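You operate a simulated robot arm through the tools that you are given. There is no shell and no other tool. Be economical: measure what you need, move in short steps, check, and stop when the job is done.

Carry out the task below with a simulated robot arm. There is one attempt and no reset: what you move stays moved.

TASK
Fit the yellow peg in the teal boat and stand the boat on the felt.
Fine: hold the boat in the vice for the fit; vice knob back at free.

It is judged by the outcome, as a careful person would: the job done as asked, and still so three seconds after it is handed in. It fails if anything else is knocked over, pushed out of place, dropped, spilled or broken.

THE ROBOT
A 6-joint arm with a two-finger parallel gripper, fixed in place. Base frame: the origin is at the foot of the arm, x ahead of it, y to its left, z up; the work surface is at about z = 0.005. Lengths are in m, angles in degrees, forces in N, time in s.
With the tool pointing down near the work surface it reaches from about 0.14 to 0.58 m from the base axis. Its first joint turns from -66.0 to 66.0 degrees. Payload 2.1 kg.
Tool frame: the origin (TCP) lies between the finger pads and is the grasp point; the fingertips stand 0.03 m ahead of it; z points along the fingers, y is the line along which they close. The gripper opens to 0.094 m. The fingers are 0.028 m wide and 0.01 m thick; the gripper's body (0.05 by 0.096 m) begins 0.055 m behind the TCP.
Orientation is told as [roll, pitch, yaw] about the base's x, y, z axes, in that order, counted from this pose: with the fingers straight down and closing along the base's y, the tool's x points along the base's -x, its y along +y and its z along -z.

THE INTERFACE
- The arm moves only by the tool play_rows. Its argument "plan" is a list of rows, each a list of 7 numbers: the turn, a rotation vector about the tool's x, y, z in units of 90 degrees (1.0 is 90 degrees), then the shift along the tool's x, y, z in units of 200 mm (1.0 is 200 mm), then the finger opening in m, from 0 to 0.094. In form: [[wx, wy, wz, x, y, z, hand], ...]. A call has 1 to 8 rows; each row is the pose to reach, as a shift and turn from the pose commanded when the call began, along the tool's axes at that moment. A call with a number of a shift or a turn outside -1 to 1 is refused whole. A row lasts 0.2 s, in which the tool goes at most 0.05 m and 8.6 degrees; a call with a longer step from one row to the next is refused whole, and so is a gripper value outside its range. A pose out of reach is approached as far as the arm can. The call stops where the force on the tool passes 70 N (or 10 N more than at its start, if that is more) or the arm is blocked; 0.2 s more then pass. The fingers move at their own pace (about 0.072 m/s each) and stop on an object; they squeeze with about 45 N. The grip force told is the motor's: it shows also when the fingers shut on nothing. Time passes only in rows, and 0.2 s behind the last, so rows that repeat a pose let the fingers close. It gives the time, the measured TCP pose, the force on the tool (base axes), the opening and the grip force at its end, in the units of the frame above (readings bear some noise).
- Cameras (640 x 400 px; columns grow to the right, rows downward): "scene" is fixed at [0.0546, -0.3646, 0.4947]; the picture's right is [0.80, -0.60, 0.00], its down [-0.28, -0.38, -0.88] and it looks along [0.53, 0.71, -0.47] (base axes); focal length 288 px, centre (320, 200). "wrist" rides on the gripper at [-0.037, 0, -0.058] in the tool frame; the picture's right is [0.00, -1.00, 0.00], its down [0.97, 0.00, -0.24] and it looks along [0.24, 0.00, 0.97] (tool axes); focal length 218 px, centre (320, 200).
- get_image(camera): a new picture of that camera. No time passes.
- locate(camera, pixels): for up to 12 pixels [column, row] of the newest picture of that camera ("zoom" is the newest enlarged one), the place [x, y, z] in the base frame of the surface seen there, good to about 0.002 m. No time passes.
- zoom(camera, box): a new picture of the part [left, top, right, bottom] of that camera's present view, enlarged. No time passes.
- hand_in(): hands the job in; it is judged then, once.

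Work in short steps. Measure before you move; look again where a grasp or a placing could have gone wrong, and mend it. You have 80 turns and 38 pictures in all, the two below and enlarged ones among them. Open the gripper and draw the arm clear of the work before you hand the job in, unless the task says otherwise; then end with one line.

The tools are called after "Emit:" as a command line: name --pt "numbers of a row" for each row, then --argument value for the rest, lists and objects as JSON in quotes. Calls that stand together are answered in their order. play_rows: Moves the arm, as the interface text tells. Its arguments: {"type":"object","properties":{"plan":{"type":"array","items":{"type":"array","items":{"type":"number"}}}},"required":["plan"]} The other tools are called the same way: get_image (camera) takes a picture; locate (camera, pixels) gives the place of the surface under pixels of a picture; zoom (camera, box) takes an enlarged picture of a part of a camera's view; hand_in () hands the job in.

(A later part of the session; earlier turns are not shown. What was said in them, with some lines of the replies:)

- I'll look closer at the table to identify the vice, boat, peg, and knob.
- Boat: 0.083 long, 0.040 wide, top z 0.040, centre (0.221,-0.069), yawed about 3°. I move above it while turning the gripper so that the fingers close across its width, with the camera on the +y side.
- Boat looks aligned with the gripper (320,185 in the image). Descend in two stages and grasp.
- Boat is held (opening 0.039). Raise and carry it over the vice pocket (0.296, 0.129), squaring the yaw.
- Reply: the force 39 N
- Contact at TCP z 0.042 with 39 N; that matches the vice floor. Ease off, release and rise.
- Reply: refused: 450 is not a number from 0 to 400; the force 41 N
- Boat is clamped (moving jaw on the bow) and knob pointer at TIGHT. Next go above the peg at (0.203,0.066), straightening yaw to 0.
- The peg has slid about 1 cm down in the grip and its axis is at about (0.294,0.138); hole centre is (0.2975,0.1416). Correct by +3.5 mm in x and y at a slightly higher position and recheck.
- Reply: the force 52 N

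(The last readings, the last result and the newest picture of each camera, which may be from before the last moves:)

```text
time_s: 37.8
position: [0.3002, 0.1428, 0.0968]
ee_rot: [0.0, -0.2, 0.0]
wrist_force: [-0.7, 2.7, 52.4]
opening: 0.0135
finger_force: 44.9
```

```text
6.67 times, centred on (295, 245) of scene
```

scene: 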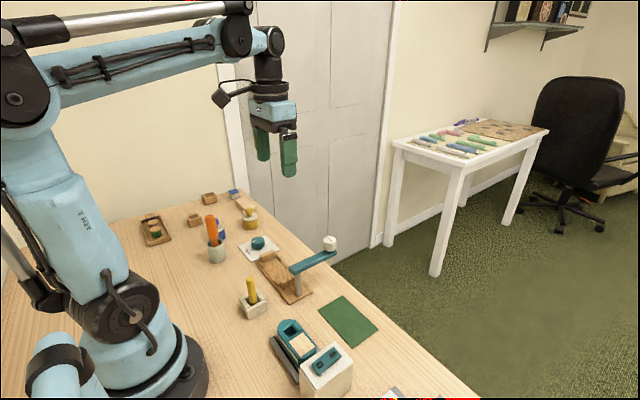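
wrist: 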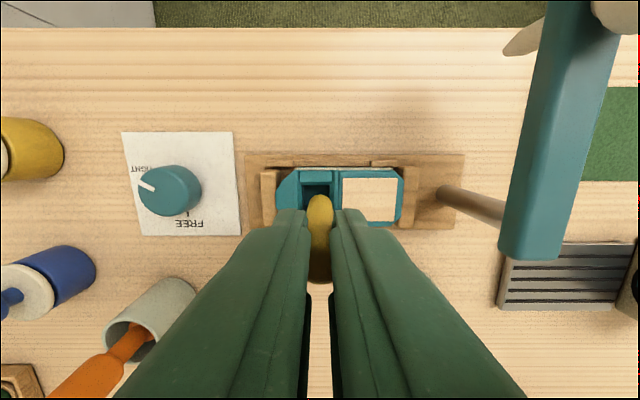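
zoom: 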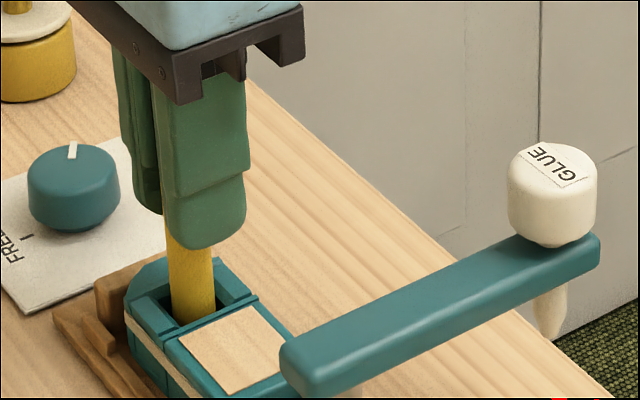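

Peg is in the hole and bottomed (52 N, bottom at about z 0.011, hole floor 0.012). Release, rise, and go to the knob with yaw -30.

Emit:
play_rows --pt "0 0 0 0 0 -0.01 0" --pt "0 0 0 0 0 -0.01 0.05" --pt "0 0 0 0 0 -0.01 0.05" --pt "0 0 0 0 0 -0.01 0.05" --pt "0 0 0 0 0 -0.15 0.05" --pt "0 0 0 0 0 -0.35 0.05" --pt "0 0 0 0 0 -0.55 0.07" --pt "0 0 0 0 0 -0.55 0.07"

Emit:
play_rows --pt "0 0 0.07 0 0.15 0 0.07" --pt "0 0 0.14 0 0.3 0 0.07" --pt "0 0 0.21 0 0.45 0 0.07" --pt "0 0 0.28 0 0.535 0 0.07" --pt "0 0 0.333 0 0.535 0 0.07" --pt "0 0 0.333 0 0.535 0 0.07"

Emit:
get_image --camera "wrist"

```text
time_s: 39.6
position: [0.2976, 0.1418, 0.2053]
ee_rot: [-0.1, -0.2, 0.0]
wrist_force: [0.7, 0.4, 0.0]
opening: 0.0701
finger_force: 0.0
```

```text
time_s: 41.0
position: [0.3025, 0.2487, 0.2066]
ee_rot: [0.2, -0.2, -30.0]
wrist_force: [0.2, -1.3, -0.2]
opening: 0.0703
finger_force: 0.1
```

```text
3 pictures are left
```

wrist: 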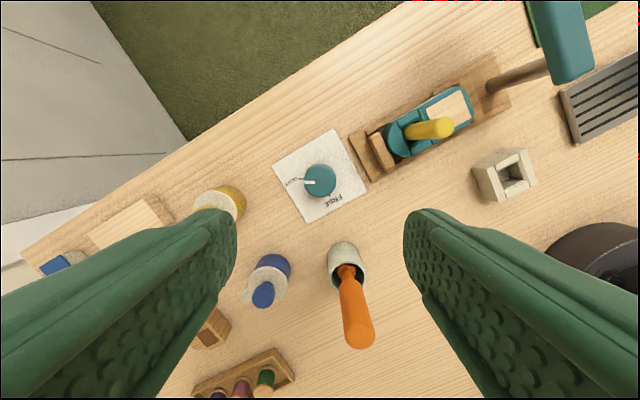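

Emit:
locate --camera "wrist" --pixels '[[445, 127], [432, 130], [412, 133], [402, 150], [455, 105], [320, 180], [345, 180], [383, 152], [302, 183]]'

```text
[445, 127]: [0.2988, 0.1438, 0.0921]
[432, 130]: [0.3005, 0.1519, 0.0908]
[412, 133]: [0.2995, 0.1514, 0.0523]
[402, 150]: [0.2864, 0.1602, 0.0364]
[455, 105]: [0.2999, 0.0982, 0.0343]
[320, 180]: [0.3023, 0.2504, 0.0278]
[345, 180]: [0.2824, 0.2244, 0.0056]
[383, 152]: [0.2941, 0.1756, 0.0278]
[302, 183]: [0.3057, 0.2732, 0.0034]
```

Emit:
play_rows --pt "0 0 0 0.0115 0.005 0.2 0.07" --pt "0 0 0 0.0115 0.005 0.4 0.07" --pt "0 0 0 0.0115 0.005 0.6 0.07" --pt "0 0 0 0.0115 0.005 0.7 0.07" --pt "0 0 0 0.0115 0.005 0.78 0.07" --pt "0 0 0 0.0115 0.005 0.825 0.07" --pt "0 0 0 0.0115 0.005 0.825 0.07" --pt "0 0 0 0.0115 0.005 0.825 0.07"

```text
time_s: 42.8
position: [0.2989, 0.2509, 0.0419]
ee_rot: [0.1, -0.2, -29.9]
wrist_force: [0.1, 0.9, -0.1]
opening: 0.0699
finger_force: 0.2
```

Emit:
play_rows --pt "0 0 0 -0.0065 0.004 0 0.07" --pt "0 0 0 -0.0065 0.004 0 0.02" --pt "0 0 0 -0.0065 0.004 0 0.02" --pt "0 0 0 -0.0065 0.004 0 0.02"

Emit:
play_rows --pt "0 0 -0.09 0 0 0 0.02" --pt "0 0 -0.18 0 0 0 0.02" --pt "0 0 -0.27 0 0 0 0.02" --pt "0 0 -0.36 0 0 0 0.02" --pt "0 0 -0.45 0 0 0 0.02" --pt "0 0 -0.54 0 0 0 0.02" --pt "0 0 -0.63 0 0 0 0.02" --pt "0 0 -0.63 0 0 0 0.02"

Emit:
play_rows --pt "0 0 -0.09 0 0 0 0.02" --pt "0 0 -0.18 0 0 0 0.02" --pt "0 0 -0.27 0 0 0 0.02" --pt "0 0 -0.36 0 0 0 0.02" --pt "0 0 -0.45 0 0 0 0.02" --pt "0 0 -0.54 0 0 0 0.02" --pt "0 0 -0.63 0 0 0 0.02" --pt "0 0 -0.705 0 0 0 0.02"

```text
time_s: 43.8
position: [0.3002, 0.2506, 0.0402]
ee_rot: [-0.1, -0.1, -29.9]
wrist_force: [-8.5, -12.9, 0.5]
opening: 0.0373
finger_force: 45.0
```

```text
time_s: 45.6
position: [0.2992, 0.2502, 0.0415]
ee_rot: [-0.3, -0.2, 26.8]
wrist_force: [9.6, -16.5, -10.0]
opening: 0.0374
finger_force: 44.8
```

```text
time_s: 47.4
position: [0.3006, 0.251, 0.0409]
ee_rot: [-0.1, 0.4, 90.3]
wrist_force: [6.2, -18.4, -12.0]
opening: 0.0374
finger_force: 44.4
```

Knob turned back by 120°. Release, rise and look.

Emit:
play_rows --pt "0 0 0 0 0 0 0.07" --pt "0 0 0 0 0 0 0.07" --pt "0 0 0 0 0 -0.2 0.07" --pt "0 0 0 0.05 0 -0.4 0.07" --pt "0 0 0 0.15 0 -0.6 0.07" --pt "0 0 0 0.25 0 -0.75 0.07" --pt "0 0 0 0.25 0 -0.75 0.07"

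Emit:
get_image --camera "wrist"

```text
time_s: 49.0
position: [0.3046, 0.2007, 0.1951]
ee_rot: [-0.2, 0.0, 90.2]
wrist_force: [-0.2, 0.8, 0.1]
opening: 0.0702
finger_force: 0.0
```

```text
2 pictures are left
```

wrist: 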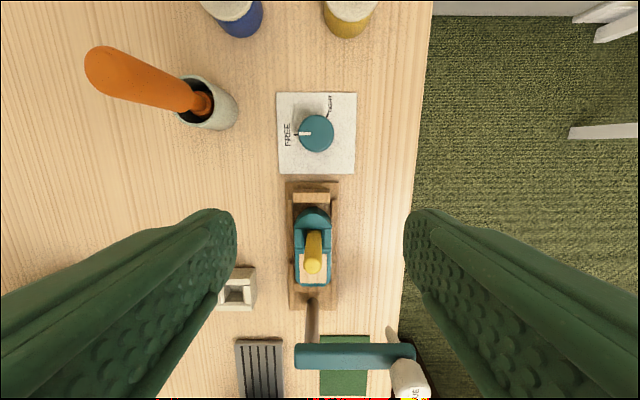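

Emit:
locate --camera "wrist" --pixels '[[312, 212], [300, 280], [328, 280], [296, 260], [330, 260], [312, 265], [313, 240], [296, 228], [330, 228], [312, 283], [311, 196], [315, 205]]'

```text
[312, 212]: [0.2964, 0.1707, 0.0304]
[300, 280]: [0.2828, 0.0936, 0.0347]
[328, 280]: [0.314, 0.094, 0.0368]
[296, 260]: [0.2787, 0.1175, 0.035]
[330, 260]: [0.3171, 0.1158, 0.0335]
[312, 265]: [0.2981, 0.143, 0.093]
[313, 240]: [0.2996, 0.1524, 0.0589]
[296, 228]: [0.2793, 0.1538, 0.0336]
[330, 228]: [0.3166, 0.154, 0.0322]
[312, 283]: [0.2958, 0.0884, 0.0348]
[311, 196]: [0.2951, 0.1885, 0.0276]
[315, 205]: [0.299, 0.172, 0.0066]
```

Knob is at FREE, jaw open, boat with peg at centre (0.298,0.129), peg top z 0.093. Move above the boat slightly sternward of the peg.

Emit:
play_rows --pt "0 0 0 0.15 0.015 0 0.064" --pt "0 0 0 0.3 0.033 0 0.064" --pt "0 0 0 0.385 0.033 0.1 0.064" --pt "0 0 0 0.385 0.033 0.3 0.064" --pt "0 0 0 0.385 0.033 0.3 0.064" --pt "0 0 0 0.385 0.033 0.3 0.064"

```text
time_s: 50.4
position: [0.2946, 0.1288, 0.1304]
ee_rot: [-0.2, 0.0, 90.1]
wrist_force: [0.8, 0.0, 0.1]
opening: 0.064
finger_force: 0.0
```

Emit:
play_rows --pt "0 0 0 0.025 -0.014 0 0.064" --pt "0 0 0 0.025 -0.014 0.15 0.064" --pt "0 0 0 0.025 -0.014 0.3 0.064" --pt "0 0 0 0.025 -0.014 0.38 0.064" --pt "0 0 0 0.025 -0.014 0.405 0.064" --pt "0 0 0 0.025 -0.014 0.405 0.064"

```text
time_s: 51.8
position: [0.2946, 0.1205, 0.0484]
ee_rot: [-0.2, 0.0, 90.2]
wrist_force: [0.2, -0.3, -0.5]
opening: 0.064
finger_force: 0.0
```

Emit:
play_rows --pt "0 0 0 -0.01 -0.014 0.008 0.064" --pt "0 0 0 -0.01 -0.014 0.008 0.064"

Emit:
play_rows --pt "0 0 0 0 0 0 0.03" --pt "0 0 0 0 0 0 0.03" --pt "0 0 0 0 0 0 0.03"

```text
time_s: 52.4
position: [0.3, 0.1204, 0.0483]
ee_rot: [-0.2, -0.1, 90.2]
wrist_force: [0.3, -0.1, 1.0]
opening: 0.0639
finger_force: 0.1
```

```text
time_s: 53.2
position: [0.2971, 0.1214, 0.0478]
ee_rot: [0.2, 0.0, 90.3]
wrist_force: [-20.9, 1.0, 5.5]
opening: 0.0392
finger_force: 45.1
```

Gripped (0.039) with a side force of -21 N, so I shift about 1.5 mm toward -x to relieve it before a slow lift.

Emit:
play_rows --pt "0 0 0 0 0.009 0 0.03" --pt "0 0 0 0 0.009 0 0.03"

Emit:
play_rows --pt "0 0 0 0 0 -0.03 0.03" --pt "0 0 0 0 0 -0.08 0.03" --pt "0 0 0 0 0 -0.15 0.03" --pt "0 0 0 0 0 -0.3 0.03" --pt "0 0 0 0 0 -0.5 0.03" --pt "0 0 0 0 0 -0.7 0.03" --pt "0 0 0 0 0 -0.8 0.03" --pt "0 0 0 0 0 -0.8 0.03"

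```text
time_s: 53.8
position: [0.2957, 0.1223, 0.0482]
ee_rot: [-0.2, 0.0, 90.2]
wrist_force: [-8.8, -0.1, -4.4]
opening: 0.0392
finger_force: 45.0
```

```text
time_s: 55.6
position: [0.2993, 0.1213, 0.2098]
ee_rot: [-0.3, -0.1, 90.1]
wrist_force: [-0.9, 0.9, -0.3]
opening: 0.0387
finger_force: 45.1
```

Carry the boat at z 0.21 over to above the felt, centre (0.339,-0.077).

Emit:
play_rows --pt "0 0 0 0.15 -0.02 0 0.03" --pt "0 0 0 0.33 -0.06 0 0.03" --pt "0 0 0 0.53 -0.11 0 0.03" --pt "0 0 0 0.73 -0.16 0 0.03" --pt "0 0 0 0.9 -0.2 0 0.03" --pt "0 0 0 1.0 -0.2 0 0.03" --pt "0 0 0 1.0 -0.2 0 0.03"

Emit:
get_image --camera "scene"

```text
time_s: 57.2
position: [0.3383, -0.0796, 0.2098]
ee_rot: [-0.2, 0.0, 90.2]
wrist_force: [-0.2, 0.8, -0.4]
opening: 0.0389
finger_force: 45.1
```

```text
1 pictures are left
```

scene: 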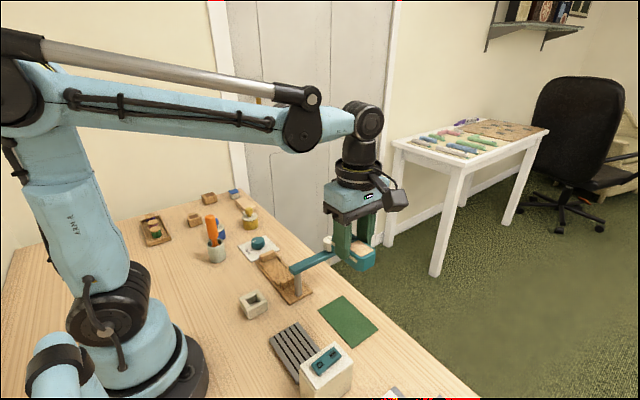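

Emit:
locate --camera "scene" --pixels '[[346, 298], [376, 324], [352, 345], [321, 312], [348, 320], [360, 262], [345, 248], [352, 256], [360, 246], [354, 243], [340, 260]]'

```text
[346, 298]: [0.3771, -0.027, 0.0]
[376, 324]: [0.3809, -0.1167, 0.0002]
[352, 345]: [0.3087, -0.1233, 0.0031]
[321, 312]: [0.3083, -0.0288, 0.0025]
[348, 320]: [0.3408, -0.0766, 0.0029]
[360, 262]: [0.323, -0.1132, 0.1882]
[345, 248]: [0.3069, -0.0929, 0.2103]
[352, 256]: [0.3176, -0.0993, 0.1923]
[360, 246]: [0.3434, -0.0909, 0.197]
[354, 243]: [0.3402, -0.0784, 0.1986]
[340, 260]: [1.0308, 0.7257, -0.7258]
```

Emit:
play_rows --pt "0 0 0 0.007 -0.02 0.2 0.03" --pt "0 0 0 0.007 -0.02 0.4 0.03" --pt "0 0 0 0.007 -0.02 0.6 0.03" --pt "0 0 0 0.007 -0.02 0.7 0.03" --pt "0 0 0 0.007 -0.02 0.75 0.03" --pt "0 0 0 0.007 -0.02 0.76 0.03" --pt "0 0 0 0.007 -0.02 0.76 0.03"

Emit:
play_rows --pt "0 0 0 0 0 0.01 0.03" --pt "0 0 0 0 0 0.02 0.03" --pt "0 0 0 0 0 0.025 0.03" --pt "0 0 0 0 0 0.025 0.03"

```text
time_s: 58.8
position: [0.3436, -0.0792, 0.0566]
ee_rot: [-0.2, 0.0, 90.3]
wrist_force: [0.8, -1.2, -1.2]
opening: 0.0389
finger_force: 45.5
```

```text
time_s: 59.8
position: [0.3428, -0.0794, 0.0514]
ee_rot: [-0.1, 0.1, 90.2]
wrist_force: [-0.3, -0.1, -0.7]
opening: 0.0392
finger_force: 45.3
```

Emit:
play_rows --pt "0 0 0 0 0 0.008 0.03" --pt "0 0 0 0 0 0.016 0.03" --pt "0 0 0 0 0 0.02 0.03" --pt "0 0 0 0 0 0.02 0.03"

```text
time_s: 60.8
position: [0.343, -0.0794, 0.048]
ee_rot: [-0.2, 0.0, 90.1]
wrist_force: [0.2, -0.4, 0.0]
opening: 0.0392
finger_force: 45.2
```

Emit:
play_rows --pt "0 0 0 0 0 0.006 0.03" --pt "0 0 0 0 0 0.01 0.03" --pt "0 0 0 0 0 0.01 0.03"

```text
time_s: 61.6
position: [0.3431, -0.0799, 0.0467]
ee_rot: [-0.2, -0.1, 90.2]
wrist_force: [0.2, -0.3, -0.7]
opening: 0.0392
finger_force: 44.9
```

Emit:
play_rows --pt "0 0 0 0 0 0.006 0.03" --pt "0 0 0 0 0 0.012 0.03" --pt "0 0 0 0 0 0.012 0.03"

```text
time_s: 62.4
position: [0.3443, -0.0804, 0.0439]
ee_rot: [-0.2, 0.0, 90.2]
wrist_force: [-0.1, 0.7, 0.1]
opening: 0.0392
finger_force: 45.3
```

Emit:
play_rows --pt "0 0 0 0 0 0.005 0.03" --pt "0 0 0 0 0 0.009 0.03" --pt "0 0 0 0 0 0.009 0.03"

```text
time_s: 63.2
position: [0.3435, -0.0807, 0.041]
ee_rot: [-0.3, -0.1, 90.3]
wrist_force: [-0.3, -1.0, 40.1]
opening: 0.0391
finger_force: 45.4
```

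Contact on the felt (40 N). Ease off, release gently and rise straight up.

Emit:
play_rows --pt "0 0 0 0 0 -0.009 0.03" --pt "0 0 0 0 0 -0.009 0.03" --pt "0 0 0 0 0 -0.009 0.06" --pt "0 0 0 0 0 -0.009 0.06" --pt "0 0 0 0 0 -0.15 0.06" --pt "0 0 0 0 0 -0.35 0.06" --pt "0 0 0 0 0 -0.55 0.06" --pt "0 0 0 0 0 -0.75 0.06"

Emit:
play_rows --pt "0 0 0 0 0.1 -0.2 0.09" --pt "0 0 0 0 0.2 -0.4 0.09" --pt "0 0 0 0 0.3 -0.5 0.09" --pt "0 0 0 0 0.4 -0.5 0.09" --pt "0 0 0 0 0.4 -0.5 0.09"

Emit:
get_image --camera "scene"

```text
time_s: 65.0
position: [0.3421, -0.0795, 0.1936]
ee_rot: [-0.3, -0.1, 90.1]
wrist_force: [0.3, -0.8, -0.3]
opening: 0.06
finger_force: 0.1
```

```text
time_s: 66.2
position: [0.2622, -0.0802, 0.292]
ee_rot: [-0.1, 0.1, 90.2]
wrist_force: [-0.5, 0.4, -0.1]
opening: 0.0899
finger_force: 0.0
```

```text
0 pictures are left
```

scene: 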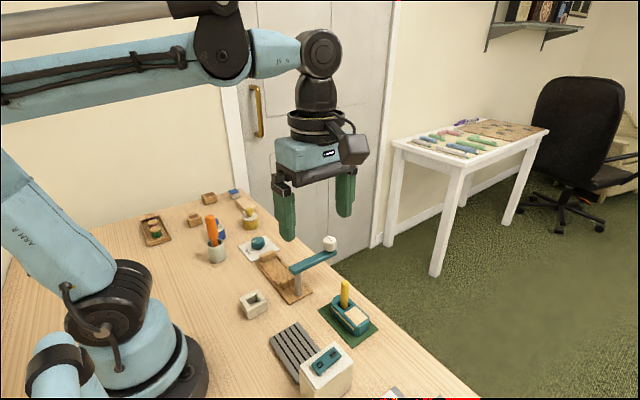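

The picture shows the boat upright on the felt with the peg in it, the knob at FREE, everything else in place, and the arm clear.

Emit:
hand_in

```text
The job is handed in.
```

The yellow peg is fitted in the teal boat, the boat stands on the felt, the vice knob is back at FREE, and the job is handed in.
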